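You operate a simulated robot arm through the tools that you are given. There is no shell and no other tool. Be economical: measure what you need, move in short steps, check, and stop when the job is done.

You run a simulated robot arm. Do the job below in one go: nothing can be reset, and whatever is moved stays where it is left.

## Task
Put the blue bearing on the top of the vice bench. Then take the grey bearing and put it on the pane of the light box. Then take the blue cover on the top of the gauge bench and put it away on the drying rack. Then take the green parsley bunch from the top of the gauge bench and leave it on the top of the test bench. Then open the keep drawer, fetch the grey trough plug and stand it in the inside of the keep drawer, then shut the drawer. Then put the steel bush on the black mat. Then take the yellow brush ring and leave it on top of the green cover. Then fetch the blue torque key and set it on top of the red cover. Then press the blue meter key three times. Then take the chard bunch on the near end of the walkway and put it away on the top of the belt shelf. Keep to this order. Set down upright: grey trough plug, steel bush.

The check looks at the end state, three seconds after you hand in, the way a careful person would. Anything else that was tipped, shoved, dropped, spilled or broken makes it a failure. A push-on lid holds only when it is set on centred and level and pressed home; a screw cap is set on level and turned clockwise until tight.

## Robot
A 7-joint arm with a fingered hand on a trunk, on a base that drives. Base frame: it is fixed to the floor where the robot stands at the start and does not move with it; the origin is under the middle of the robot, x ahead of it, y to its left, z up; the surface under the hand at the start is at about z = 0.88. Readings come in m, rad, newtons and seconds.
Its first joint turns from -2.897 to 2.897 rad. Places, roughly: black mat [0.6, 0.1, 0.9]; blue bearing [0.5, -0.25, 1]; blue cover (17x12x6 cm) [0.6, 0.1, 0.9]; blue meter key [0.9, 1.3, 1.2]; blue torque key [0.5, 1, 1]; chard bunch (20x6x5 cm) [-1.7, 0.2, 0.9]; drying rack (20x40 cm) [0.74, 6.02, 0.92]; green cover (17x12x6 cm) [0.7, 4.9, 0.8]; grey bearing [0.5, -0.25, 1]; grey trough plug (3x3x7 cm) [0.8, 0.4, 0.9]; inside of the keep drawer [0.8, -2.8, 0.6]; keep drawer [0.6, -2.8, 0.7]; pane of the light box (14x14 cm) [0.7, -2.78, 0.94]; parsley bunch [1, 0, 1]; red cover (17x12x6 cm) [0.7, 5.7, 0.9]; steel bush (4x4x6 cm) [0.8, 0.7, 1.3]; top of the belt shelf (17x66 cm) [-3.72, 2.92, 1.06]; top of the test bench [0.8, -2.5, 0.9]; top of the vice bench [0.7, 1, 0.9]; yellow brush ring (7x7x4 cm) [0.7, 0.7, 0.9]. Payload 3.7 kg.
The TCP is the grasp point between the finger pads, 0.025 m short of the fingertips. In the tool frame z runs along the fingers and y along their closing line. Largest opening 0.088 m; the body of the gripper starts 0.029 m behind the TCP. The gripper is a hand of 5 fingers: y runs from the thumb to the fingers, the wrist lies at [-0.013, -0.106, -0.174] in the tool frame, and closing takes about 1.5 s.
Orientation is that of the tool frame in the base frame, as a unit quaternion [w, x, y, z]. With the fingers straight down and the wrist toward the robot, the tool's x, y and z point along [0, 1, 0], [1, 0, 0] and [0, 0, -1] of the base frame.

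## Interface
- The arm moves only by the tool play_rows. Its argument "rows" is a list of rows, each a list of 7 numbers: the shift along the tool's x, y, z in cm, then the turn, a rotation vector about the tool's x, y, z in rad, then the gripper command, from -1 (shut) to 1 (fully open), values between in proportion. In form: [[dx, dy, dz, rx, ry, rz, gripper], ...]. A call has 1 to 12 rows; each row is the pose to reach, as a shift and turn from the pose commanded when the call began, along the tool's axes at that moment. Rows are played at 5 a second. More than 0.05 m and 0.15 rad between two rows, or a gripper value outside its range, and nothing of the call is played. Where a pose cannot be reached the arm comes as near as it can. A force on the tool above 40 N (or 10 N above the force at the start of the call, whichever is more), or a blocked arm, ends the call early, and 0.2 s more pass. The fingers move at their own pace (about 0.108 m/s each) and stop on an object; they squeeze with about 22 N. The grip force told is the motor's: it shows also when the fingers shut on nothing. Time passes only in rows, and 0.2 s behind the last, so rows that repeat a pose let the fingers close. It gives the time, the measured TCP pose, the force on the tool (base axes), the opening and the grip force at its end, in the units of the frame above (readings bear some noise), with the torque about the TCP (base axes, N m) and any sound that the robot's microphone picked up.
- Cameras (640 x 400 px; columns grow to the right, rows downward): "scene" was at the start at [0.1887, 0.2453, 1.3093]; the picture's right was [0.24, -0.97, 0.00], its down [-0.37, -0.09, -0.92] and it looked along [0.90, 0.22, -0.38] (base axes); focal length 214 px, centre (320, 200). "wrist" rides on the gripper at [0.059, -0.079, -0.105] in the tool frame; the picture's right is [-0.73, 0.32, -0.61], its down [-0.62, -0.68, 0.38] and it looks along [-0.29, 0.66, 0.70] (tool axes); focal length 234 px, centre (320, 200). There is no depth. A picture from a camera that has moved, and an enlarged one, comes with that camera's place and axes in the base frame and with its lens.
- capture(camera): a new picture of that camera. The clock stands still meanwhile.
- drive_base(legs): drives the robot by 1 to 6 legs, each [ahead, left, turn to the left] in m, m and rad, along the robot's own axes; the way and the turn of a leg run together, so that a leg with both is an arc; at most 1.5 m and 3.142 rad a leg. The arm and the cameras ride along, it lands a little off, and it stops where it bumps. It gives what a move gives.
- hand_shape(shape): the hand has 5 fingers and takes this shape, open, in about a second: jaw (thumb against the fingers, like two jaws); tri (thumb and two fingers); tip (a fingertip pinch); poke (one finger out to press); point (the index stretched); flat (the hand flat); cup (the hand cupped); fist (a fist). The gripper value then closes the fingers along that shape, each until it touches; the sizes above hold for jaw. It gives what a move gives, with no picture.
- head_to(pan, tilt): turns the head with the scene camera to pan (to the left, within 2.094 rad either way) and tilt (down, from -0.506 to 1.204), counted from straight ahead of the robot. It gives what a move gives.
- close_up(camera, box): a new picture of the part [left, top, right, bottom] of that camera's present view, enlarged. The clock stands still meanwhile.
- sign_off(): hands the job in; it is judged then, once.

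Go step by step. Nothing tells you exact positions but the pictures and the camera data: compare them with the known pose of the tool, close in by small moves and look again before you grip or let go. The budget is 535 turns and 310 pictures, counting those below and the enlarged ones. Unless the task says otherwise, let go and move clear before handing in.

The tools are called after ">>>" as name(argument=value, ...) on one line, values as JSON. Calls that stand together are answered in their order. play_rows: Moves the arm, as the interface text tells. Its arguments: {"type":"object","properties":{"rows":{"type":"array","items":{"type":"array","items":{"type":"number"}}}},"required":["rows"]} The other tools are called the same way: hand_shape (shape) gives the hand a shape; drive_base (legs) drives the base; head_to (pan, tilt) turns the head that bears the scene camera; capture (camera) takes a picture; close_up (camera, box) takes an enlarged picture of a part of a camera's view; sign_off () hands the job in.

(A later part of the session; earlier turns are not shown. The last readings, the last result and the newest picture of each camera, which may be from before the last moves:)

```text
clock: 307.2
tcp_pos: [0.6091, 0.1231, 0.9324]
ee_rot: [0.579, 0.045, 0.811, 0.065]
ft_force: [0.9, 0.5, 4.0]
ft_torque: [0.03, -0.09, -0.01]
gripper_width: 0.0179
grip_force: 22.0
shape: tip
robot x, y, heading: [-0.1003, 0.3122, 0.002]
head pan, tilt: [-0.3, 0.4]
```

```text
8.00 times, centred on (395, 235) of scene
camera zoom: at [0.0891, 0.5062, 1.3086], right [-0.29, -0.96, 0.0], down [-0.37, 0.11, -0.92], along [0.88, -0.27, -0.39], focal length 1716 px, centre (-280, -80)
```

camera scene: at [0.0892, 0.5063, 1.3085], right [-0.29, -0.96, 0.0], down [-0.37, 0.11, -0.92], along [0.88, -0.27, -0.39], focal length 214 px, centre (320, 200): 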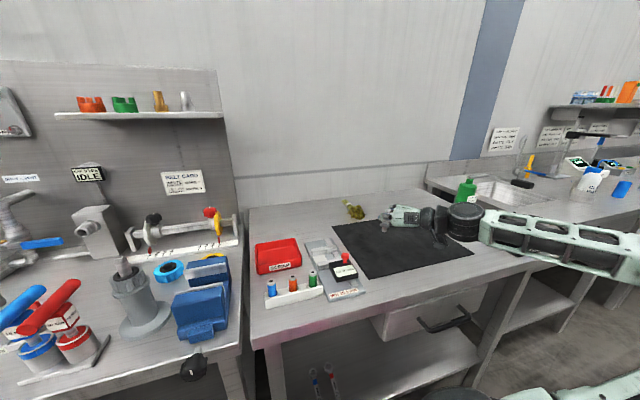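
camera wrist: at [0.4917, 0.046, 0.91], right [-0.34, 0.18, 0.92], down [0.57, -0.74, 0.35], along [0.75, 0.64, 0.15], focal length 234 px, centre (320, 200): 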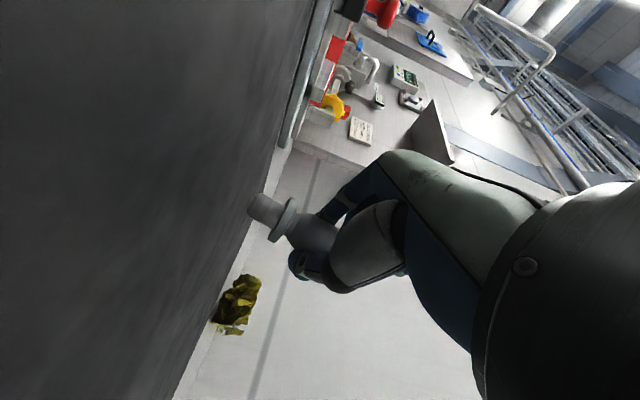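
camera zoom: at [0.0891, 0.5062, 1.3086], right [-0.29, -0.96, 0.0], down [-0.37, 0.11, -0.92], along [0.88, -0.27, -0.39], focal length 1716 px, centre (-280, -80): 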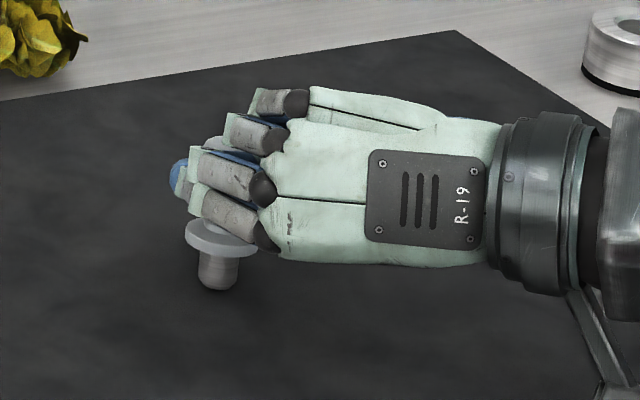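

Contact, plug vertical. Open gently and look before retreating.

>>> play_rows(rows=[[0, 0, 0, 0, 0, 0, -0.6], [0, 0, 0, 0, 0, 0, -0.4], [0, 0, 0, 0, 0, 0, -0.2], [0, 0, 0, 0, 0, 0, 0.2], [0, 0, 0, 0, 0, 0, 0.6], [0, 0, 0, 0, 0, 0, 0.6]])

>>> close_up(camera="scene", box=[370, 210, 420, 260])

>>> close_up(camera="wrist", box=[200, 140, 400, 300])

```text
clock: 308.6
tcp_pos: [0.6088, 0.1252, 0.9337]
ee_rot: [0.579, 0.044, 0.812, 0.066]
ft_force: [0.8, -0.9, -0.2]
ft_torque: [0.0, -0.03, 0.0]
gripper_width: 0.0701
grip_force: 0.1
shape: tip
robot x, y, heading: [-0.0966, 0.312, -0.004]
head pan, tilt: [-0.3, 0.4]
```

```text
8.00 times, centred on (395, 235) of scene
camera zoom: at [0.0892, 0.5061, 1.3085], right [-0.29, -0.96, 0.0], down [-0.37, 0.11, -0.92], along [0.88, -0.27, -0.39], focal length 1716 px, centre (-280, -80)
```

zoom: 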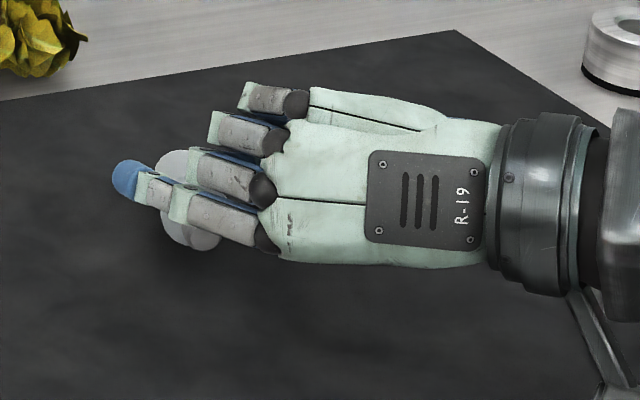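

```text
2.50 times, centred on (300, 220) of wrist
camera zoom: at [0.4916, 0.0457, 0.8983], right [-0.34, 0.18, 0.92], down [0.57, -0.74, 0.35], along [0.75, 0.64, 0.15], focal length 585 px, centre (370, 150)
```

zoom: 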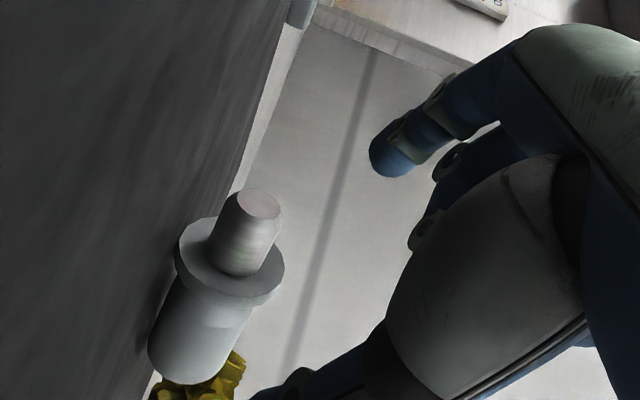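

The plug toppled again on release: it now lies with its stem toward me. New plan: lay it at the bench's front edge with the body end toward me, take it there with a horizontal hand along its axis, then swing upright. First retreat.

>>> play_rows(rows=[[0, 0, -3, 0, 0, 0, 1], [0, 0, -6, 0, 0, 0, 1], [-3, 0, -8, 0, 0, 0, 1], [-7, 0, -9, 0, 0, 0, 1], [-11, 0, -10, 0, 0, 0, 1], [-15, 0, -11, 0, 0, 0, 1], [-18, 0, -12, 0, 0, 0, 1]])

>>> close_up(camera="scene", box=[350, 200, 450, 280])

```text
clock: 310.2
tcp_pos: [0.5548, 0.0894, 1.1383]
ee_rot: [0.578, 0.045, 0.812, 0.066]
ft_force: [0.5, 0.0, -0.1]
ft_torque: [0.01, 0.0, 0.03]
gripper_width: 0.0875
grip_force: 0.1
shape: tip
robot x, y, heading: [-0.1006, 0.3104, 0.005]
head pan, tilt: [-0.3, 0.4]
```

```text
5.00 times, centred on (400, 240) of scene
camera zoom: at [0.0892, 0.5061, 1.3086], right [-0.29, -0.96, 0.0], down [-0.37, 0.11, -0.92], along [0.88, -0.27, -0.39], focal length 1072 px, centre (-80, 0)
```

zoom: 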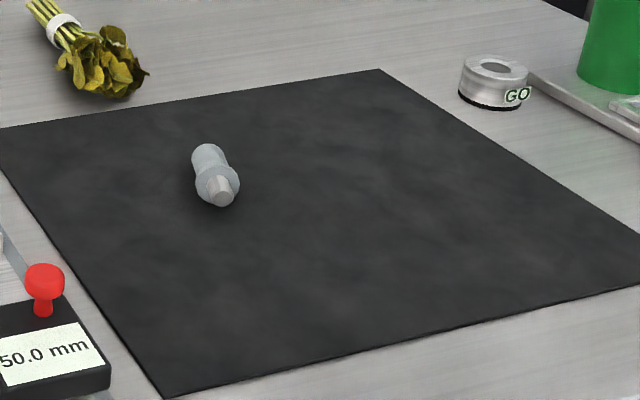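

I'll turn the tool vertical again (jaw), then grip the lying plug from above across its body at about (0.662,0.109).

>>> hand_shape(shape="jaw")

>>> play_rows(rows=[[-1, 0, -1, 0.01, 0.14, 0, 1], [-2, 0, -2, 0.02, 0.28, 0, 1], [-3, 0, -2, 0.03, 0.42, 0, 1], [-4, 0, -2, 0.04, 0.56, 0, 1], [-4, 0, -2, 0.04, 0.7, 0, 1], [-4, 0, -2, 0.04, 0.84, 0, 1], [-4, 0, -2, 0.04, 0.98, 0, 1], [-4, 0, -2, 0.04, 1.12, 0, 1], [-4, 0, -2, 0.04, 1.24, 0, 1]])

```text
clock: 311.1
tcp_pos: [0.5552, 0.0888, 1.138]
ee_rot: [0.579, 0.045, 0.811, 0.066]
ft_force: [0.2, -0.3, 0.1]
ft_torque: [0.0, -0.02, 0.0]
gripper_width: 0.0877
grip_force: 0.1
shape: jaw
robot x, y, heading: [-0.097, 0.3088, -0.001]
head pan, tilt: [-0.3, 0.4]
```

```text
clock: 313.1
tcp_pos: [0.5493, 0.0828, 1.1819]
ee_rot: [-0.002, 0.009, 0.998, 0.065]
ft_force: [-0.6, 0.2, 0.1]
ft_torque: [-0.01, 0.06, 0.02]
gripper_width: 0.0876
grip_force: 0.1
shape: jaw
robot x, y, heading: [-0.0978, 0.3114, 0.002]
head pan, tilt: [-0.3, 0.4]
```

>>> play_rows(rows=[[0, 0, 0, 0.065, 0, 0.1, 1], [-3, 0.1, 3, 0.13, 0, 0.2, 1], [-6, 0.2, 6, 0.13, 0, 0.33, 1], [-9, 0.3, 9, 0.13, 0, 0.33, 1], [-11.2, 0.4, 12, 0.13, 0, 0.33, 1], [-11.2, 0.4, 16, 0.13, 0, 0.33, 1]])

>>> capture(camera="wrist")

>>> close_up(camera="scene", box=[350, 170, 450, 260])

```text
clock: 314.5
tcp_pos: [0.6603, 0.1057, 1.0225]
ee_rot: [-0.013, 0.174, 0.985, -0.003]
ft_force: [-0.1, 0.2, -0.9]
ft_torque: [-0.04, -0.04, 0.02]
gripper_width: 0.0875
grip_force: 0.1
shape: jaw
robot x, y, heading: [-0.1001, 0.3137, -0.002]
head pan, tilt: [-0.3, 0.4]
```

```text
138 pictures are left
camera wrist: at [0.5821, 0.0491, 1.1289], right [0.81, 0.06, 0.59], down [0.34, -0.85, -0.39], along [0.48, 0.52, -0.71], focal length 234 px, centre (320, 200)
```

wrist: 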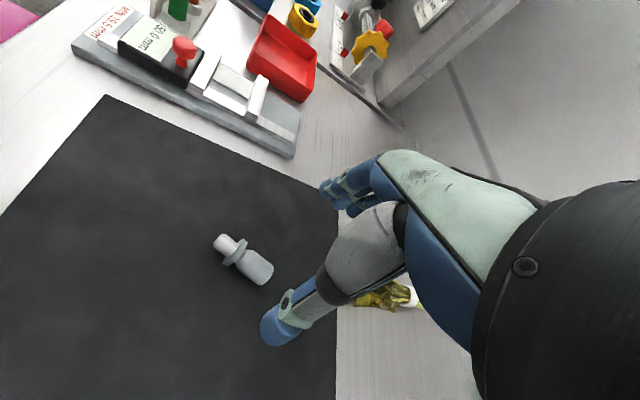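

```text
4.44 times, centred on (400, 215) of scene
camera zoom: at [0.0891, 0.5062, 1.3085], right [-0.29, -0.96, 0.0], down [-0.37, 0.11, -0.92], along [0.88, -0.27, -0.39], focal length 953 px, centre (-36, 133)
```

zoom: 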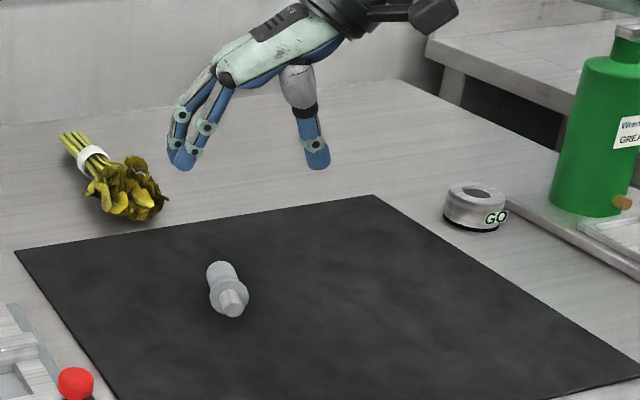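

>>> play_rows(rows=[[-0.3, 0.7, 3, 0, 0, 0, 1], [-0.3, 0.7, 7, 0, 0, 0, 1], [-0.3, 0.7, 10, 0, 0, 0, 1], [-0.3, 0.7, 11.5, 0, 0, 0, 1], [-0.3, 0.7, 11.5, 0, 0, 0, 0], [-0.3, 0.7, 11.5, 0, 0, 0, -1], [-0.3, 0.7, 11.5, 0, 0, 0, -1], [-0.3, 0.7, 11.5, 0, 0, 0, -1], [-0.3, 0.7, 11.5, 0, 0, 0, -1], [-0.3, 0.7, 11.5, 0, 0, 0, -1], [-0.3, 0.7, 11.5, 0, 0, 0, -1]])

>>> play_rows(rows=[[0, 0, -3, 0, 0, 0, -1], [0, 0, -7, 0, 0, 0, -1], [0, 0, -11, 0, 0, 0, -1], [0, 0, -15, 0, 0, 0, -1], [0, 0, -19, 0, 0, 0, -1], [0, 0, -22, 0, 0, 0, -1]])

>>> close_up(camera="wrist", box=[220, 160, 380, 300])

```text
clock: 316.9
tcp_pos: [0.6623, 0.1126, 0.9084]
ee_rot: [-0.012, 0.172, 0.985, -0.001]
ft_force: [5.9, 2.7, 23.7]
ft_torque: [0.56, -0.14, -0.11]
gripper_width: 0.0252
grip_force: 21.9
shape: jaw
robot x, y, heading: [-0.0989, 0.3115, 0.0]
head pan, tilt: [-0.3, 0.4]
```

```text
clock: 318.3
tcp_pos: [0.6667, 0.1107, 1.1282]
ee_rot: [-0.013, 0.172, 0.985, -0.003]
ft_force: [-0.2, -0.5, -1.1]
ft_torque: [0.06, -0.03, -0.03]
gripper_width: 0.0236
grip_force: 21.6
shape: jaw
robot x, y, heading: [-0.0982, 0.309, -0.0]
head pan, tilt: [-0.3, 0.4]
```

```text
2.86 times, centred on (300, 230) of wrist
camera zoom: at [0.589, 0.0541, 1.2347], right [0.81, 0.06, 0.59], down [0.34, -0.85, -0.39], along [0.48, 0.52, -0.71], focal length 669 px, centre (377, 114)
```

zoom: 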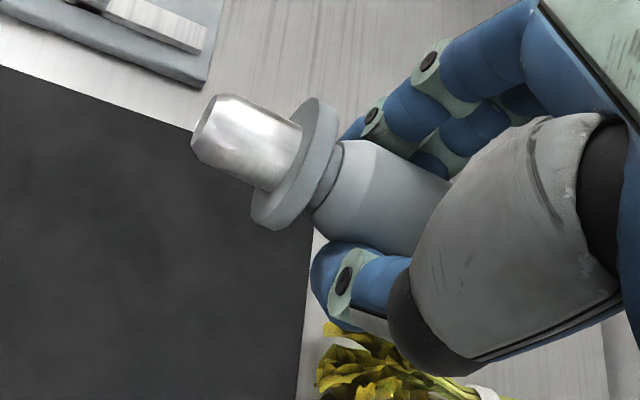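

Firm grip now. Rotate the yaw by about −2.65 rad in the air so the stem points away from me.

>>> play_rows(rows=[[0, 0, -2, 0, 0, 0.14, -1], [0, 0, -3, 0, 0, 0.28, -1], [0, 0, -4, 0, 0, 0.42, -1], [0, 0, -5, 0, 0, 0.56, -1], [0, 0, -5, 0, 0, 0.7, -1], [0, 0, -5, 0, 0, 0.84, -1], [0, 0, -5, 0, 0, 0.98, -1], [0, 0, -5, 0, 0, 1.12, -1], [0, 0, -5, 0, 0, 1.26, -1]])

>>> play_rows(rows=[[0, 0.5, 0, 0, 0, 0.14, -1], [0, 1, 0, 0, 0, 0.28, -1], [0, 1.5, 0, 0, 0, 0.42, -1], [0, 2, 0, 0, 0, 0.56, -1], [0, 2.5, 0, 0, 0, 0.7, -1], [0, 3, 0, 0, 0, 0.84, -1], [0, 3.5, 0, 0, 0, 0.98, -1], [0, 4, 0, 0, 0, 1.12, -1], [0, 4.5, 0, 0, 0, 1.26, -1], [0, 5, 0, 0, 0, 1.39, -1]])

>>> capture(camera="scene")

```text
clock: 320.3
tcp_pos: [0.6681, 0.11, 1.1786]
ee_rot: [-0.01, 0.721, 0.693, -0.01]
ft_force: [-0.4, -0.1, -0.3]
ft_torque: [0.0, -0.01, -0.02]
gripper_width: 0.0233
grip_force: 21.9
shape: jaw
robot x, y, heading: [-0.0974, 0.3087, -0.002]
head pan, tilt: [-0.3, 0.4]
```

```text
clock: 322.5
tcp_pos: [0.7196, 0.1082, 1.1766]
ee_rot: [-0.001, 0.997, 0.071, -0.012]
ft_force: [0.3, -0.2, -0.4]
ft_torque: [0.03, -0.01, 0.02]
gripper_width: 0.0227
grip_force: 21.7
shape: jaw
robot x, y, heading: [-0.0969, 0.3095, 0.001]
head pan, tilt: [-0.3, 0.4]
```

```text
135 pictures are left
camera scene: at [0.0891, 0.5061, 1.3086], right [-0.29, -0.96, 0.0], down [-0.37, 0.11, -0.92], along [0.88, -0.27, -0.39], focal length 214 px, centre (320, 200)
```

scene: 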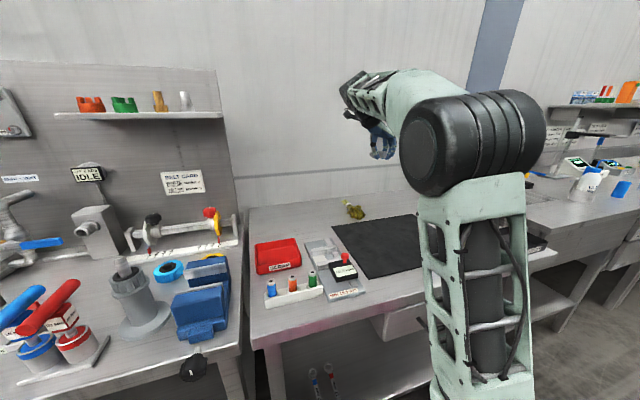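

Now drive back so the plug comes over the front edge strip (x≈0.44).

>>> drive_base(legs=[[-0.28, 0, 0]])

>>> play_rows(rows=[[0, 0, 5, 0, 0, 0, -1], [0, 0, 10, 0, 0, 0, -1], [0, 0, 15, 0, 0, 0, -1], [0, 0, 20, 0, 0, 0, -1], [0, 0, 23, 0, 0, 0, -1]])

>>> head_to(pan=-0.15, tilt=0.5)

>>> capture(camera="scene")

>>> capture(camera="wrist")

```text
clock: 324.5
tcp_pos: [0.4402, 0.1085, 1.1769]
ee_rot: [-0.001, 0.997, 0.072, -0.013]
ft_force: [-0.3, 0.0, -0.2]
ft_torque: [0.0, 0.04, 0.03]
gripper_width: 0.0231
grip_force: 21.6
shape: jaw
robot x, y, heading: [-0.3752, 0.3095, 0.002]
head pan, tilt: [-0.3, 0.4]
```

```text
clock: 325.7
tcp_pos: [0.4328, 0.1067, 0.9469]
ee_rot: [-0.001, 0.997, 0.072, -0.012]
ft_force: [0.2, 0.9, -0.9]
ft_torque: [0.02, -0.03, 0.0]
gripper_width: 0.0231
grip_force: 21.9
shape: jaw
robot x, y, heading: [-0.374, 0.3101, 0.0]
head pan, tilt: [-0.3, 0.4]
```

```text
clock: 326.4
tcp_pos: [0.4346, 0.1085, 0.9482]
ee_rot: [-0.002, 0.997, 0.073, -0.014]
ft_force: [-0.3, 0.0, -1.2]
ft_torque: [-0.01, 0.02, 0.0]
gripper_width: 0.0231
grip_force: 22.4
shape: jaw
robot x, y, heading: [-0.3763, 0.3095, 0.004]
head pan, tilt: [-0.15, 0.499]
```

```text
134 pictures are left
camera scene: at [-0.189, 0.5193, 1.2994], right [-0.15, -0.99, 0.0], down [-0.47, 0.07, -0.88], along [0.87, -0.13, -0.48], focal length 214 px, centre (320, 200)
```

scene: 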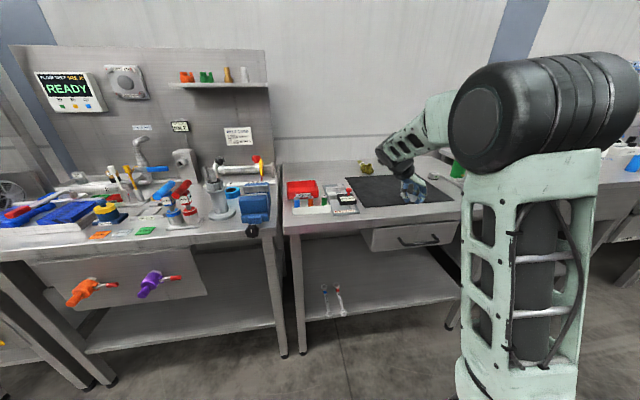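

```text
133 pictures are left
camera wrist: at [0.4834, 0.1924, 1.0511], right [-0.66, -0.42, 0.62], down [-0.73, 0.58, -0.36], along [-0.21, -0.69, -0.69], focal length 234 px, centre (320, 200)
```

wrist: 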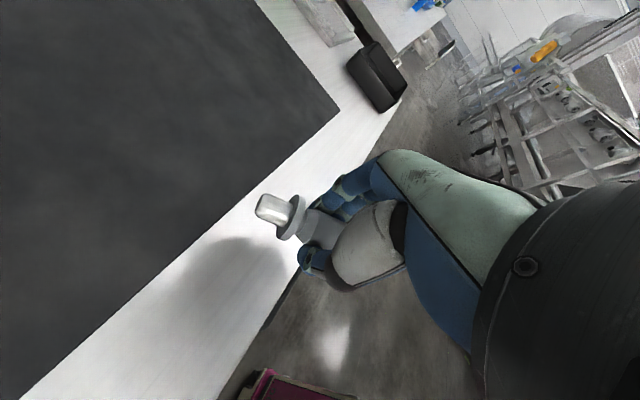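

Plug is over the bench strip (edge at x≈0.409). Lower and lay it down.

>>> play_rows(rows=[[0, 0, 2, 0, 0, 0, -1], [0, 0, 3.2, 0, 0, 0, -1], [0, 0, 3.8, 0, 0, 0, -1]])

>>> play_rows(rows=[[0, 0, 0.2, 0, 0, 0, -1], [0, 0, 0.2, 0, 0, 0, -0.4], [0, 0, 0.2, 0, 0, 0, -0.2], [0, 0, 0.1, 0, 0, 0, 0.4], [0, 0, 0.1, 0, 0, 0, 1], [0, 0, -2, 0, 0, 0, 1], [0, 0, -6, 0, 0, 0, 1], [0, 0, -10, 0, 0, 0, 1]])

>>> capture(camera="wrist")

```text
clock: 327.2
tcp_pos: [0.4323, 0.1097, 0.9082]
ee_rot: [-0.002, 0.997, 0.072, -0.013]
ft_force: [-0.1, 0.1, -0.2]
ft_torque: [-0.02, 0.0, 0.01]
gripper_width: 0.0229
grip_force: 21.8
shape: jaw
robot x, y, heading: [-0.379, 0.3087, 0.003]
head pan, tilt: [-0.15, 0.499]
```

```text
clock: 329.0
tcp_pos: [0.4358, 0.1096, 1.0095]
ee_rot: [-0.001, 0.997, 0.073, -0.013]
ft_force: [0.0, -0.4, 0.6]
ft_torque: [-0.03, 0.0, -0.03]
gripper_width: 0.0876
grip_force: 0.0
shape: jaw
robot x, y, heading: [-0.377, 0.3103, 0.004]
head pan, tilt: [-0.15, 0.499]
```

```text
132 pictures are left
camera wrist: at [0.4857, 0.1932, 1.1117], right [-0.65, -0.43, 0.62], down [-0.73, 0.58, -0.36], along [-0.21, -0.69, -0.69], focal length 234 px, centre (320, 200)
```

wrist: 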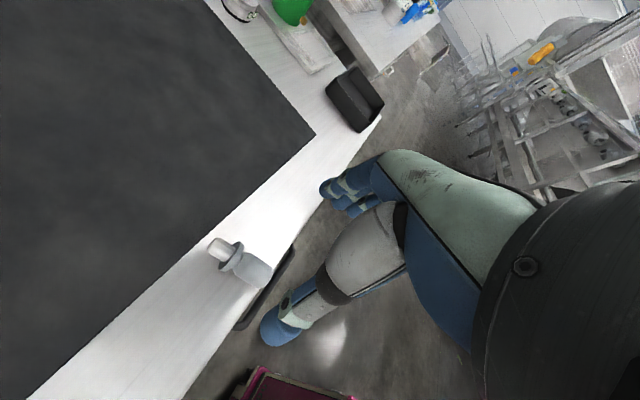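

Plug lies at the edge with its body end toward me (axis angle ≈0.19 rad). I'll raise the hand and swing the yaw back to about +1.76, then tilt to near-horizontal.

>>> play_rows(rows=[[0, 0, -4, 0, 0, -0.14, 1], [0, 0, -8, 0, 0, -0.28, 1], [0, 0, -12, 0, 0, -0.42, 1], [0, 0, -15, 0, 0, -0.56, 1], [0, 0, -15, 0, 0, -0.7, 1], [0, 0, -15, 0, 0, -0.84, 1], [0, 0, -15, 0, 0, -0.98, 1], [0, 0, -15, 0, 0, -1.12, 1], [0, 0, -15, 0, 0, -1.26, 1], [0, 0, -15, 0, 0, -1.4, 1], [0, 0, -15, 0, 0, -1.54, 1], [0, 0, -15, 0, 0, -1.6, 1]])

>>> play_rows(rows=[[0, 0, 0, 0, 0, -0.14, 1], [0, 0, 0, 0, 0, -0.28, 1], [0, 0, 0, 0, 0, -0.42, 1], [0, 0, 0, 0, 0, -0.56, 1], [0, 0, 0, 0, 0, -0.7, 1], [0, 0, 0, 0, 0, -0.84, 1], [0, 0, 0, 0, 0, -0.98, 1], [0, 0, 0, 0, 0, -1.12, 1], [0, 0, 0, 0, 0, -1.26, 1], [0, 0, 0, 0, 0, -1.4, 1], [0, 0, 0, 0, 0, -1.54, 1], [0, 0, 0, 0, 0, -1.59, 1]])

>>> play_rows(rows=[[0, 0, 0, 0, -0.14, 0, 1], [0, 0, 0, 0, -0.28, 0, 1], [0, 0, 0, 0, -0.42, 0, 1], [0, 0, 0, 0, -0.56, 0, 1], [0, 0, 0, 0, -0.7, 0, 1], [0, 0, 0, 0, -0.84, 0, 1], [0, 0, 0, 0, -0.98, 0, 1], [0, 0, 0, 0, -1.12, 0, 1], [0, 0, 0, 0, -1.26, 0, 1], [0, 0, 0, 0, -1.3, 0, 1]])

```text
clock: 331.6
tcp_pos: [0.4395, 0.1079, 1.1595]
ee_rot: [-0.01, 0.642, 0.767, -0.008]
ft_force: [1.1, -0.3, -0.7]
ft_torque: [0.03, -0.04, -0.03]
gripper_width: 0.0876
grip_force: 0.1
shape: jaw
robot x, y, heading: [-0.3756, 0.3073, 0.005]
head pan, tilt: [-0.15, 0.499]
```

```text
clock: 334.2
tcp_pos: [0.4398, 0.1093, 1.161]
ee_rot: [-0.012, -0.097, 0.995, 0.001]
ft_force: [0.9, -0.1, 0.2]
ft_torque: [-0.02, -0.01, 0.03]
gripper_width: 0.0876
grip_force: 0.1
shape: jaw
robot x, y, heading: [-0.3798, 0.307, -0.007]
head pan, tilt: [-0.15, 0.499]
```

```text
clock: 336.4
tcp_pos: [0.4521, 0.1099, 1.1366]
ee_rot: [0.556, -0.077, 0.825, 0.065]
ft_force: [0.2, 0.7, -0.8]
ft_torque: [-0.05, 0.0, -0.1]
gripper_width: 0.0879
grip_force: 0.2
shape: jaw
out of reach, approached as far as the arm can: row 9, 10
robot x, y, heading: [-0.3769, 0.3098, -0.002]
head pan, tilt: [-0.15, 0.499]
```

>>> play_rows(rows=[[2, 0, -4, 0, 0, 0, 1], [6, -0.1, -4, 0, 0, 0, 1], [10, -0.2, -4, 0, 0, 0, 1], [14, -0.3, -3.5, 0, 0, 0, 1], [18, -0.5, -3, 0, 0, 0, 1], [21, -0.6, -2, 0, 0, 0, 1]])

>>> capture(camera="wrist")

>>> capture(camera="scene")

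```text
clock: 337.8
tcp_pos: [0.3557, 0.0884, 0.949]
ee_rot: [0.555, -0.076, 0.826, 0.066]
ft_force: [-0.1, 0.0, 0.2]
ft_torque: [-0.03, -0.01, 0.01]
gripper_width: 0.0883
grip_force: 0.1
shape: jaw
robot x, y, heading: [-0.3768, 0.3105, 0.002]
head pan, tilt: [-0.15, 0.499]
```

```text
131 pictures are left
camera wrist: at [0.255, -0.0154, 0.931], right [-0.35, 0.24, 0.91], down [0.71, -0.56, 0.42], along [0.61, 0.79, 0.02], focal length 234 px, centre (320, 200)
```

wrist: 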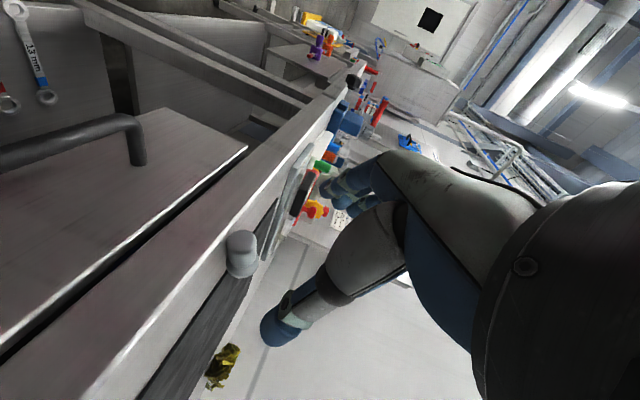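

```text
130 pictures are left
camera scene: at [-0.1891, 0.5194, 1.2994], right [-0.15, -0.99, 0.0], down [-0.47, 0.07, -0.88], along [0.87, -0.13, -0.48], focal length 214 px, centre (320, 200)
```

scene: 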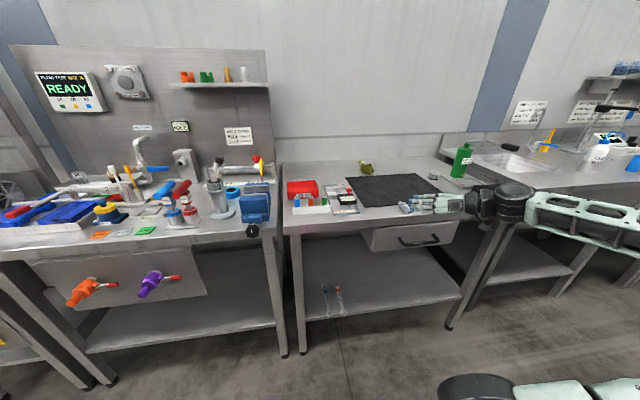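

>>> play_rows(rows=[[2, 0, 1.3, 0, 0, 0, 1], [3.8, 0, 2.6, 0, 0, 0, 1], [3.0, 0, 5.0, 0, 0, 0, 1]])

>>> capture(camera="wrist")

>>> close_up(camera="scene", box=[370, 170, 470, 240])

```text
clock: 338.6
tcp_pos: [0.3902, 0.0938, 0.9019]
ee_rot: [0.555, -0.075, 0.826, 0.065]
ft_force: [1.2, -0.1, 1.0]
ft_torque: [-0.02, -0.02, -0.01]
gripper_width: 0.088
grip_force: 0.0
shape: jaw
robot x, y, heading: [-0.3786, 0.3095, 0.0]
head pan, tilt: [-0.15, 0.499]
```

```text
129 pictures are left
camera wrist: at [0.2897, -0.009, 0.8842], right [-0.34, 0.24, 0.91], down [0.71, -0.56, 0.42], along [0.61, 0.79, 0.02], focal length 234 px, centre (320, 200)
```

wrist: 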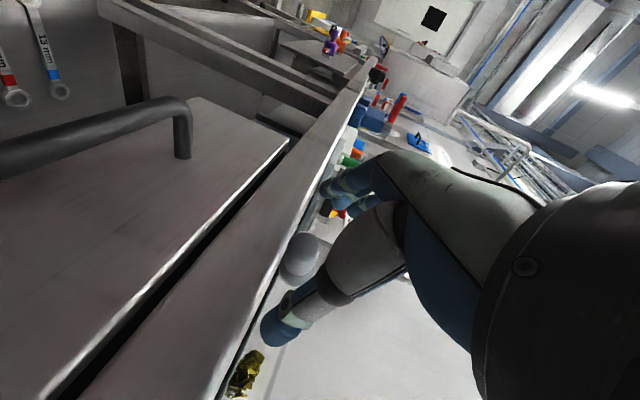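

```text
5.71 times, centred on (420, 205) of scene
camera zoom: at [-0.189, 0.5192, 1.2994], right [-0.15, -0.99, 0.0], down [-0.47, 0.07, -0.88], along [0.87, -0.13, -0.48], focal length 1226 px, centre (-251, 171)
```

zoom: 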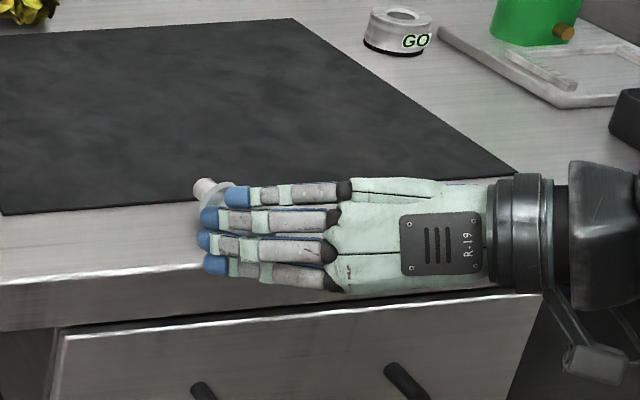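

The four fingers straddle the TCP, so the lowest one meets the bench edge; this grip won't work. I'll instead grip from above (slightly tilted), then swing round so the plug stands up with the hand horizontal at the front edge. Retreat and rotate back.

>>> play_rows(rows=[[-1, 0, -3, 0, 0, 0, 1], [-4, 0, -6, 0, 0, 0, 1], [-8, 0, -6, 0, 0.14, 0, 1], [-12, 0, -6, 0, 0.28, 0, 1], [-16, 0, -5, 0, 0.42, 0, 1], [-20, 0, -3, 0, 0.56, 0, 1], [-23, 0, -1, 0, 0.7, 0, 1], [-25, 0, 2, 0, 0.84, 0, 1], [-26, 0, 5, 0, 0.98, 0, 1], [-26, 0, 7, 0, 1.12, 0, 1], [-26, 0, 8, 0, 1.18, 0, 1]])

>>> play_rows(rows=[[0, 0, 0, 0, 0, 0.14, 1], [0, 0, 0, 0, 0, 0.28, 1], [0, 0, 0, 0, 0, 0.42, 1], [0, 0, 0, 0, 0, 0.56, 1], [0, 0, 0, 0, 0, 0.7, 1], [0, 0, 0, 0, 0, 0.84, 1], [0, 0, 0, 0, 0, 0.98, 1], [0, 0, 0, 0, 0, 1.12, 1], [0, 0, 0, 0, 0, 1.26, 1], [0, 0, 0, 0, 0, 1.4, 1], [0, 0, 0, 0, 0, 1.54, 1]])

>>> play_rows(rows=[[0, 0, 0, 0, 0, 0.14, 1], [0, 0, 0, 0, 0, 0.28, 1], [0, 0, 0, 0, 0, 0.42, 1], [0, 0, 0, 0, 0, 0.56, 1], [0, 0, 0, 0, 0, 0.7, 1], [0, 0, 0, 0, 0, 0.84, 1], [0, 0, 0, 0, 0, 0.98, 1], [0, 0, 0, 0, 0, 1.12, 1], [0, 0, 0, 0, 0, 1.26, 1], [0, 0, 0, 0, 0, 1.4, 1], [0, 0, 0, 0, 0, 1.54, 1], [0, 0, 0, 0, 0, 1.6, 1]])

```text
clock: 341.0
tcp_pos: [0.5428, 0.1133, 1.1214]
ee_rot: [0.013, -0.096, 0.995, 0.013]
ft_force: [0.6, 0.4, -0.1]
ft_torque: [-0.01, 0.07, 0.0]
gripper_width: 0.0882
grip_force: 0.0
shape: jaw
out of reach, approached as far as the arm can: row 11
robot x, y, heading: [-0.3767, 0.3107, -0.0]
head pan, tilt: [-0.15, 0.499]
```

```text
clock: 343.4
tcp_pos: [0.5419, 0.1135, 1.1207]
ee_rot: [-0.007, 0.623, 0.782, 0.01]
ft_force: [0.8, 0.0, -0.3]
ft_torque: [0.01, -0.03, 0.01]
gripper_width: 0.0878
grip_force: 0.0
shape: jaw
robot x, y, heading: [-0.3771, 0.3094, 0.0]
head pan, tilt: [-0.15, 0.499]
```

```text
clock: 346.0
tcp_pos: [0.542, 0.1132, 1.1205]
ee_rot: [-0.012, 0.995, 0.098, 0.002]
ft_force: [-0.6, -0.6, -0.8]
ft_torque: [0.0, -0.02, 0.02]
gripper_width: 0.0879
grip_force: 0.2
shape: jaw
robot x, y, heading: [-0.3752, 0.3107, -0.001]
head pan, tilt: [-0.15, 0.499]
```

>>> play_rows(rows=[[-3, -0.3, 2, 0, 0.1, 0, 1], [-6, -0.6, 6, 0, 0.2, 0, 1], [-9, -1, 10, 0, 0.3, 0, 1], [-11.3, -1.3, 14, 0, 0.3, 0, 1], [-11.3, -1.3, 16, 0, 0.3, 0, 1]])

>>> capture(camera="wrist")

```text
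refused: row 3 steps farther than a row can; nothing moved
```

```text
127 pictures are left
camera wrist: at [0.5852, 0.1978, 1.2277], right [-0.65, -0.47, 0.59], down [-0.74, 0.55, -0.37], along [-0.15, -0.68, -0.71], focal length 234 px, centre (320, 200)
```

wrist: 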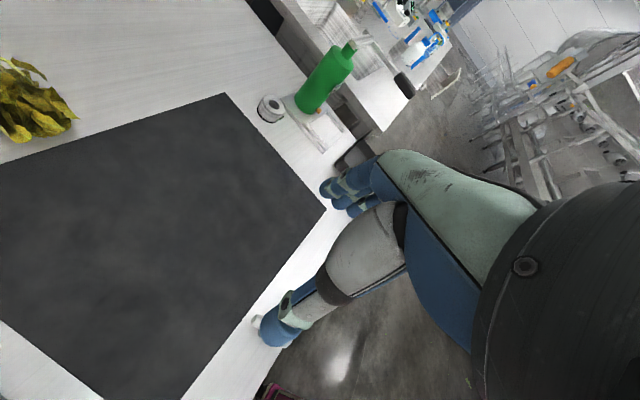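

>>> play_rows(rows=[[-3, -0.3, 2, 0, 0.1, 0, 1], [-6, -0.6, 4.5, 0, 0.2, 0, 1], [-8.5, -1, 8, 0, 0.3, 0, 1], [-11, -1.3, 12, 0, 0.3, 0, 1], [-11.3, -1.3, 16, 0, 0.3, 0, 1]])

>>> capture(camera="wrist")

```text
clock: 347.2
tcp_pos: [0.4306, 0.107, 0.9605]
ee_rot: [-0.027, 0.983, 0.097, 0.151]
ft_force: [-0.2, -0.4, 0.0]
ft_torque: [0.0, -0.01, 0.02]
gripper_width: 0.0881
grip_force: 0.1
shape: jaw
robot x, y, heading: [-0.3789, 0.3113, 0.003]
head pan, tilt: [-0.15, 0.499]
```

```text
126 pictures are left
camera wrist: at [0.4397, 0.1842, 1.0791], right [-0.79, -0.5, 0.35], down [-0.61, 0.58, -0.54], along [0.06, -0.64, -0.77], focal length 234 px, centre (320, 200)
```

wrist: 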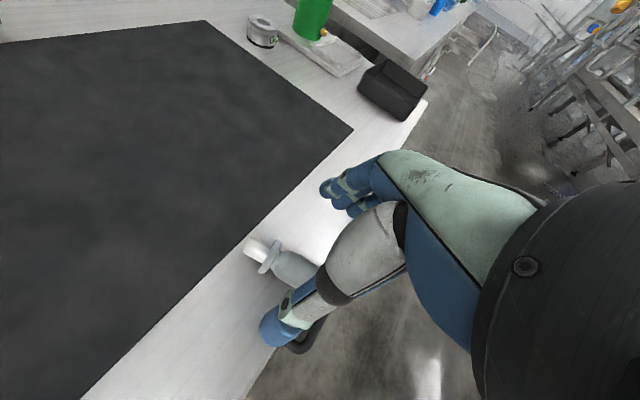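

>>> play_rows(rows=[[-0.6, 0.2, 2.1, 0, 0, 0, 1], [-1.26, 0.4, 4.25, 0, 0, 0, 1], [-1.26, 0.4, 4.25, 0, 0, 0, 0], [-1.26, 0.4, 4.25, 0, 0, 0, -1], [-1.26, 0.4, 4.25, 0, 0, 0, -1], [-1.26, 0.4, 4.25, 0, 0, 0, -1], [-1.26, 0.4, 4.25, 0, 0, 0, -1], [-1.26, 0.4, 4.25, 0, 0, 0, -1], [-1.26, 0.4, 4.25, 0, 0, 0, -1]])

>>> close_up(camera="wrist", box=[220, 160, 380, 300])

```text
clock: 349.2
tcp_pos: [0.4319, 0.1044, 0.9163]
ee_rot: [-0.026, 0.983, 0.097, 0.151]
ft_force: [-0.6, 0.2, 3.8]
ft_torque: [0.04, -0.01, 0.05]
gripper_width: 0.0174
grip_force: 21.7
shape: jaw
robot x, y, heading: [-0.3789, 0.307, 0.001]
head pan, tilt: [-0.15, 0.499]
```

```text
2.86 times, centred on (300, 230) of wrist
camera zoom: at [0.4408, 0.1818, 1.0353], right [-0.79, -0.5, 0.35], down [-0.61, 0.58, -0.54], along [0.06, -0.64, -0.77], focal length 669 px, centre (377, 114)
```

zoom: 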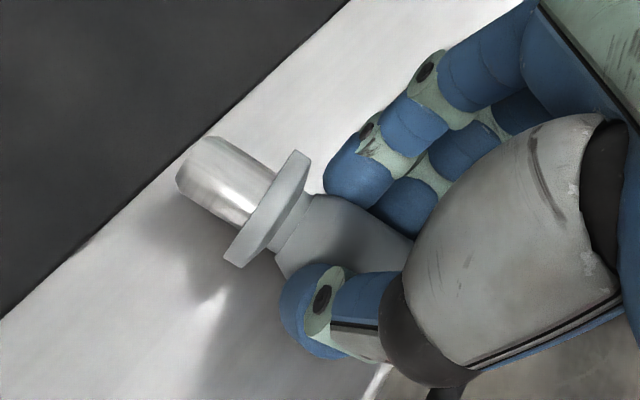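

>>> play_rows(rows=[[1.2, -0.1, -3.8, 0, 0, 0, -1], [2.4, -0.2, -7.6, 0, 0, 0, -1], [3.6, -0.3, -11.4, 0, -0.1, 0, -1], [4.8, -0.4, -15.2, 0, -0.2, 0, -1], [6, -0.5, -19, 0, -0.3, 0, -1], [6.6, -0.5, -21, 0, -0.3, 0, -1]])

>>> play_rows(rows=[[0.5, 0, 0, 0, 0, -0.14, -1], [1, 0, 0, 0, 0, -0.28, -1], [1.5, 0, 0, 0, 0, -0.42, -1], [2, 0, 0, 0, 0, -0.56, -1], [2.5, 0, 0, 0, 0, -0.7, -1], [3, 0, 0, 0, 0, -0.84, -1], [3.5, 0, 0, 0, 0, -0.98, -1], [4, 0, 0, 0, 0, -1.12, -1], [4.5, 0, 0, 0, 0, -1.26, -1], [5, 0, 0, 0, 0, -1.4, -1], [5.5, 0, 0, 0, 0, -1.54, -1]])

>>> play_rows(rows=[[0, 0, 0, 0, 0, -0.14, -1], [0, 0, 0, 0, 0, -0.28, -1], [0, 0, 0, 0, 0, -0.42, -1], [0, 0, 0, 0, 0, -0.56, -1], [0, 0, 0, 0, 0, -0.7, -1], [0, 0, 0, 0, 0, -0.84, -1], [0, 0, 0, 0, 0, -0.98, -1], [0, 0, 0, 0, 0, -1.12, -1], [0, 0, 0, 0, 0, -1.26, -1], [0, 0, 0, 0, 0, -1.4, -1]])

>>> play_rows(rows=[[0, 0, 0, 0, -0.14, 0, -1], [0, 0, 0, 0, -0.28, 0, -1], [0, 0, 0, 0, -0.42, 0, -1], [0, 0, 0, 0, -0.56, 0, -1], [0, 0, 0, 0, -0.7, 0, -1], [0, 0, 0, 0, -0.84, 0, -1], [0, 0, 0, 0, -0.98, 0, -1], [0, 0, 0, 0, -1.12, 0, -1], [0, 0, 0, 0, -1.24, 0, -1]])

>>> capture(camera="scene")

```text
clock: 350.6
tcp_pos: [0.4306, 0.1037, 1.1364]
ee_rot: [-0.011, 0.995, 0.101, 0.002]
ft_force: [-0.3, -0.3, -0.7]
ft_torque: [0.03, 0.0, -0.01]
gripper_width: 0.0169
grip_force: 21.9
shape: jaw
robot x, y, heading: [-0.3745, 0.3093, 0.003]
head pan, tilt: [-0.15, 0.499]
```

```text
clock: 353.0
tcp_pos: [0.4849, 0.1147, 1.1374]
ee_rot: [-0.006, 0.645, 0.764, 0.009]
ft_force: [-0.1, 0.1, 0.0]
ft_torque: [-0.03, -0.01, 0.0]
gripper_width: 0.017
grip_force: 22.2
shape: jaw
robot x, y, heading: [-0.376, 0.3111, 0.004]
head pan, tilt: [-0.15, 0.499]
```

```text
clock: 355.2
tcp_pos: [0.4846, 0.1152, 1.1357]
ee_rot: [0.002, 0.0, 1.0, 0.011]
ft_force: [0.8, 0.7, -0.9]
ft_torque: [0.0, -0.01, 0.01]
gripper_width: 0.017
grip_force: 21.8
shape: jaw
robot x, y, heading: [-0.3759, 0.3082, 0.006]
head pan, tilt: [-0.15, 0.499]
```

```text
clock: 357.2
tcp_pos: [0.4857, 0.1161, 1.1341]
ee_rot: [0.544, 0.006, 0.839, 0.011]
ft_force: [0.1, 0.4, -0.7]
ft_torque: [-0.01, 0.03, 0.0]
gripper_width: 0.0168
grip_force: 22.2
shape: jaw
out of reach, approached as far as the arm can: row 9
robot x, y, heading: [-0.3764, 0.3067, 0.002]
head pan, tilt: [-0.15, 0.499]
```

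```text
124 pictures are left
camera scene: at [-0.1891, 0.5193, 1.2994], right [-0.15, -0.99, 0.0], down [-0.47, 0.07, -0.88], along [0.87, -0.13, -0.48], focal length 214 px, centre (320, 200)
```

scene: 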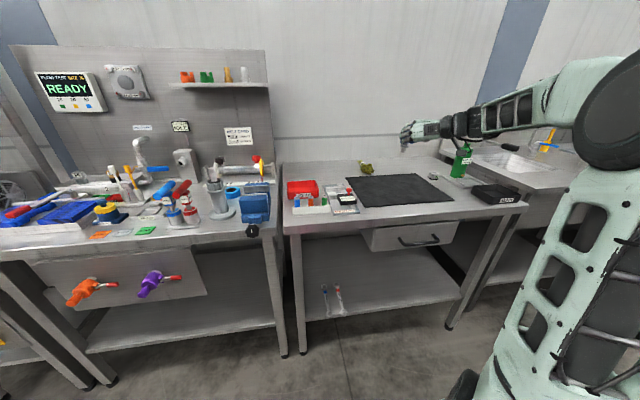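

>>> close_up(camera="scene", box=[385, 110, 455, 160])

>>> close_up(camera="wrist", box=[220, 160, 380, 300])

```text
8.00 times, centred on (420, 135) of scene
camera zoom: at [-0.1891, 0.5193, 1.2994], right [-0.15, -0.99, 0.0], down [-0.47, 0.07, -0.88], along [0.87, -0.13, -0.48], focal length 1716 px, centre (-480, 720)
```

zoom: 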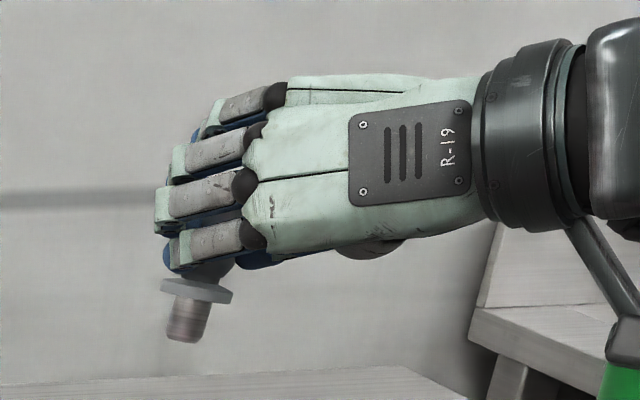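

```text
2.86 times, centred on (300, 230) of wrist
camera zoom: at [0.3669, 0.0353, 1.1206], right [-0.26, 0.3, 0.92], down [0.6, -0.69, 0.4], along [0.75, 0.66, 0.0], focal length 669 px, centre (377, 114)
```

zoom: 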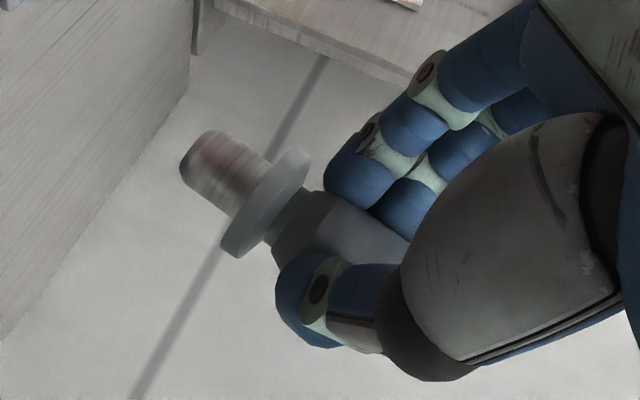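

>>> play_rows(rows=[[0, 0, 0, 0.02, -0.06, -0.05, -1], [0, 0, 0, 0.044, -0.115, -0.098, -1], [2, 0, -2, 0.044, -0.115, -0.098, -1], [6, 0, -2, 0.044, -0.115, -0.098, -1], [10, 0, -2, 0.044, -0.115, -0.098, -1], [13, 0, -2, 0.044, -0.115, -0.098, -1]])

>>> close_up(camera="scene", box=[380, 150, 450, 210])

>>> close_up(camera="wrist", box=[180, 120, 380, 300])

```text
clock: 358.6
tcp_pos: [0.4154, 0.1182, 1.0236]
ee_rot: [0.591, -0.021, 0.806, -0.035]
ft_force: [0.5, -0.1, 0.0]
ft_torque: [0.0, 0.04, 0.02]
gripper_width: 0.0165
grip_force: 21.9
shape: jaw
out of reach, approached as far as the arm can: row 1
robot x, y, heading: [-0.3744, 0.3126, 0.002]
head pan, tilt: [-0.15, 0.499]
```

```text
6.67 times, centred on (415, 180) of scene
camera zoom: at [-0.1891, 0.5195, 1.2994], right [-0.15, -0.99, 0.0], down [-0.47, 0.07, -0.88], along [0.87, -0.13, -0.48], focal length 1430 px, centre (-313, 333)
```

zoom: 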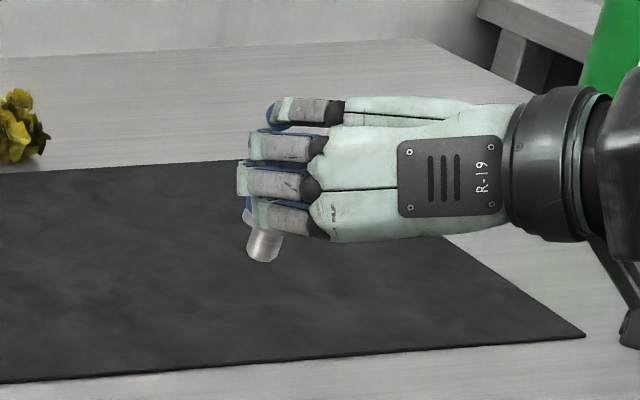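

```text
2.22 times, centred on (280, 210) of wrist
camera zoom: at [0.2972, 0.0366, 1.0049], right [-0.36, 0.4, 0.85], down [0.55, -0.64, 0.53], along [0.76, 0.65, 0.01], focal length 520 px, centre (409, 178)
```

zoom: 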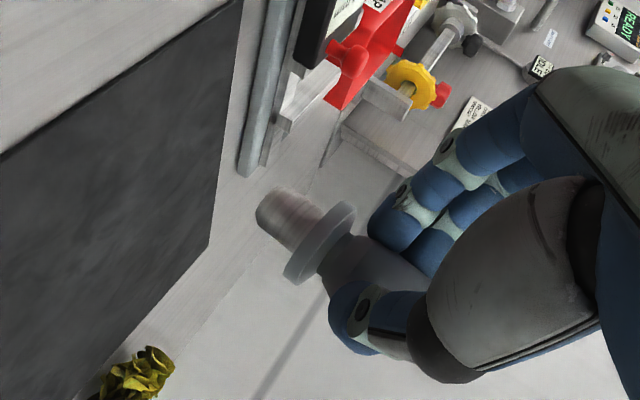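

Vertical in both views. Lower onto the front strip.

>>> play_rows(rows=[[2.7, 0.2, 1.3, 0, 0, 0, -1], [5.4, 0.5, 2.5, 0, 0, 0, -1], [8.2, 0.7, 3.8, 0, 0, 0, -1]])

>>> close_up(camera="scene", box=[380, 170, 450, 230])

>>> close_up(camera="wrist", box=[180, 120, 380, 300])

```text
clock: 359.4
tcp_pos: [0.4261, 0.118, 0.9333]
ee_rot: [0.591, -0.022, 0.806, -0.035]
ft_force: [-0.1, -0.1, -0.3]
ft_torque: [-0.02, 0.02, 0.03]
gripper_width: 0.0165
grip_force: 21.9
shape: jaw
robot x, y, heading: [-0.3805, 0.3091, 0.002]
head pan, tilt: [-0.15, 0.499]
```

```text
6.67 times, centred on (415, 200) of scene
camera zoom: at [-0.189, 0.5193, 1.2994], right [-0.15, -0.99, 0.0], down [-0.47, 0.07, -0.88], along [0.87, -0.13, -0.48], focal length 1430 px, centre (-313, 200)
```

zoom: 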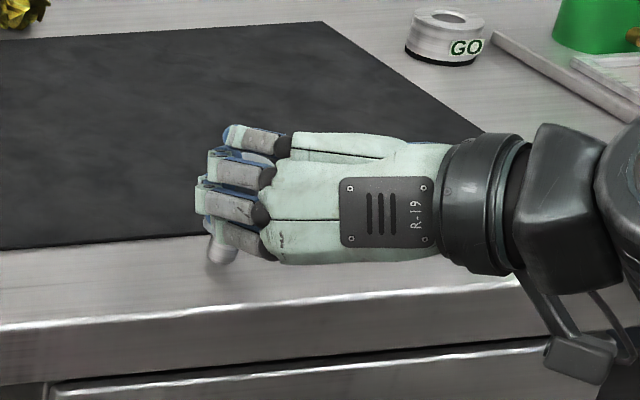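

```text
2.22 times, centred on (280, 210) of wrist
camera zoom: at [0.3084, 0.036, 0.915], right [-0.36, 0.4, 0.85], down [0.55, -0.64, 0.53], along [0.76, 0.66, 0.01], focal length 520 px, centre (409, 178)
```

zoom: 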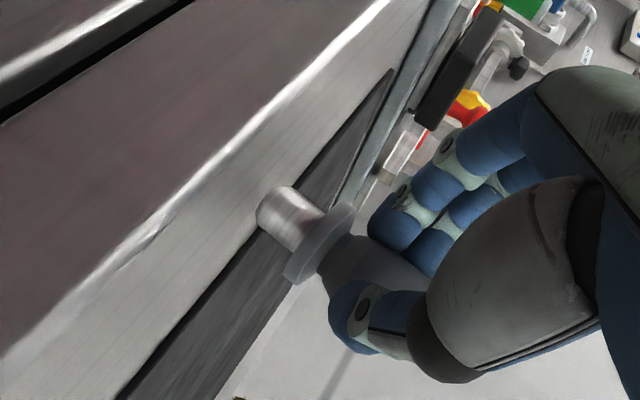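

>>> play_rows(rows=[[0.38, 0.03, 0.12, 0, 0, 0, -1], [0.66, 0.06, 0.21, 0, 0, 0, -1]])

>>> play_rows(rows=[[0.14, 0.01, 0.05, 0, 0, 0, -1], [0.28, 0.02, 0.09, 0, 0, 0, -1]])

>>> play_rows(rows=[[0.1, 0.01, 0.03, 0, 0, 0, -1], [0.19, 0.015, 0.06, 0, 0, 0, -1]])

```text
clock: 360.0
tcp_pos: [0.4263, 0.1175, 0.9276]
ee_rot: [0.592, -0.022, 0.805, -0.035]
ft_force: [-1.8, 2.6, 15.2]
ft_torque: [0.08, -0.29, 0.04]
gripper_width: 0.0165
grip_force: 21.8
shape: jaw
robot x, y, heading: [-0.377, 0.3152, 0.001]
head pan, tilt: [-0.15, 0.499]
```

```text
clock: 360.6
tcp_pos: [0.4253, 0.118, 0.9248]
ee_rot: [0.591, -0.022, 0.805, -0.035]
ft_force: [-3.0, 3.8, 20.1]
ft_torque: [0.2, -0.4, 0.1]
gripper_width: 0.0167
grip_force: 21.8
shape: jaw
robot x, y, heading: [-0.3781, 0.3083, 0.001]
head pan, tilt: [-0.15, 0.499]
```

```text
clock: 361.2
tcp_pos: [0.4263, 0.1171, 0.9203]
ee_rot: [0.59, -0.021, 0.807, -0.035]
ft_force: [-0.8, -0.6, -0.6]
ft_torque: [-0.01, 0.03, -0.04]
gripper_width: 0.0134
grip_force: 21.9
shape: jaw
robot x, y, heading: [-0.3775, 0.3078, 0.004]
head pan, tilt: [-0.15, 0.499]
```

The force rose and then the grip slipped; let me look.

>>> close_up(camera="wrist", box=[180, 120, 380, 300])

>>> close_up(camera="scene", box=[380, 170, 450, 230])

```text
2.22 times, centred on (280, 210) of wrist
camera zoom: at [0.3084, 0.0354, 0.9027], right [-0.36, 0.4, 0.85], down [0.55, -0.64, 0.53], along [0.76, 0.65, 0.01], focal length 520 px, centre (409, 178)
```

zoom: 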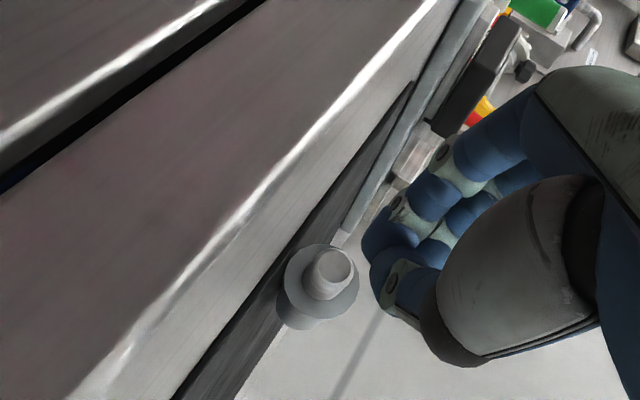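

```text
6.67 times, centred on (415, 200) of scene
camera zoom: at [-0.189, 0.5192, 1.2994], right [-0.15, -0.99, 0.0], down [-0.47, 0.07, -0.88], along [0.87, -0.13, -0.48], focal length 1430 px, centre (-313, 200)
```

zoom: 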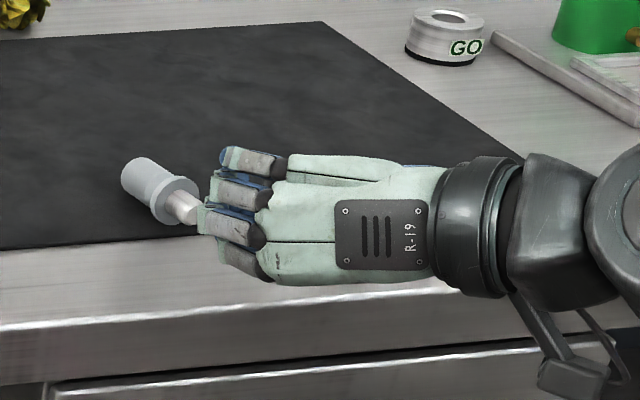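

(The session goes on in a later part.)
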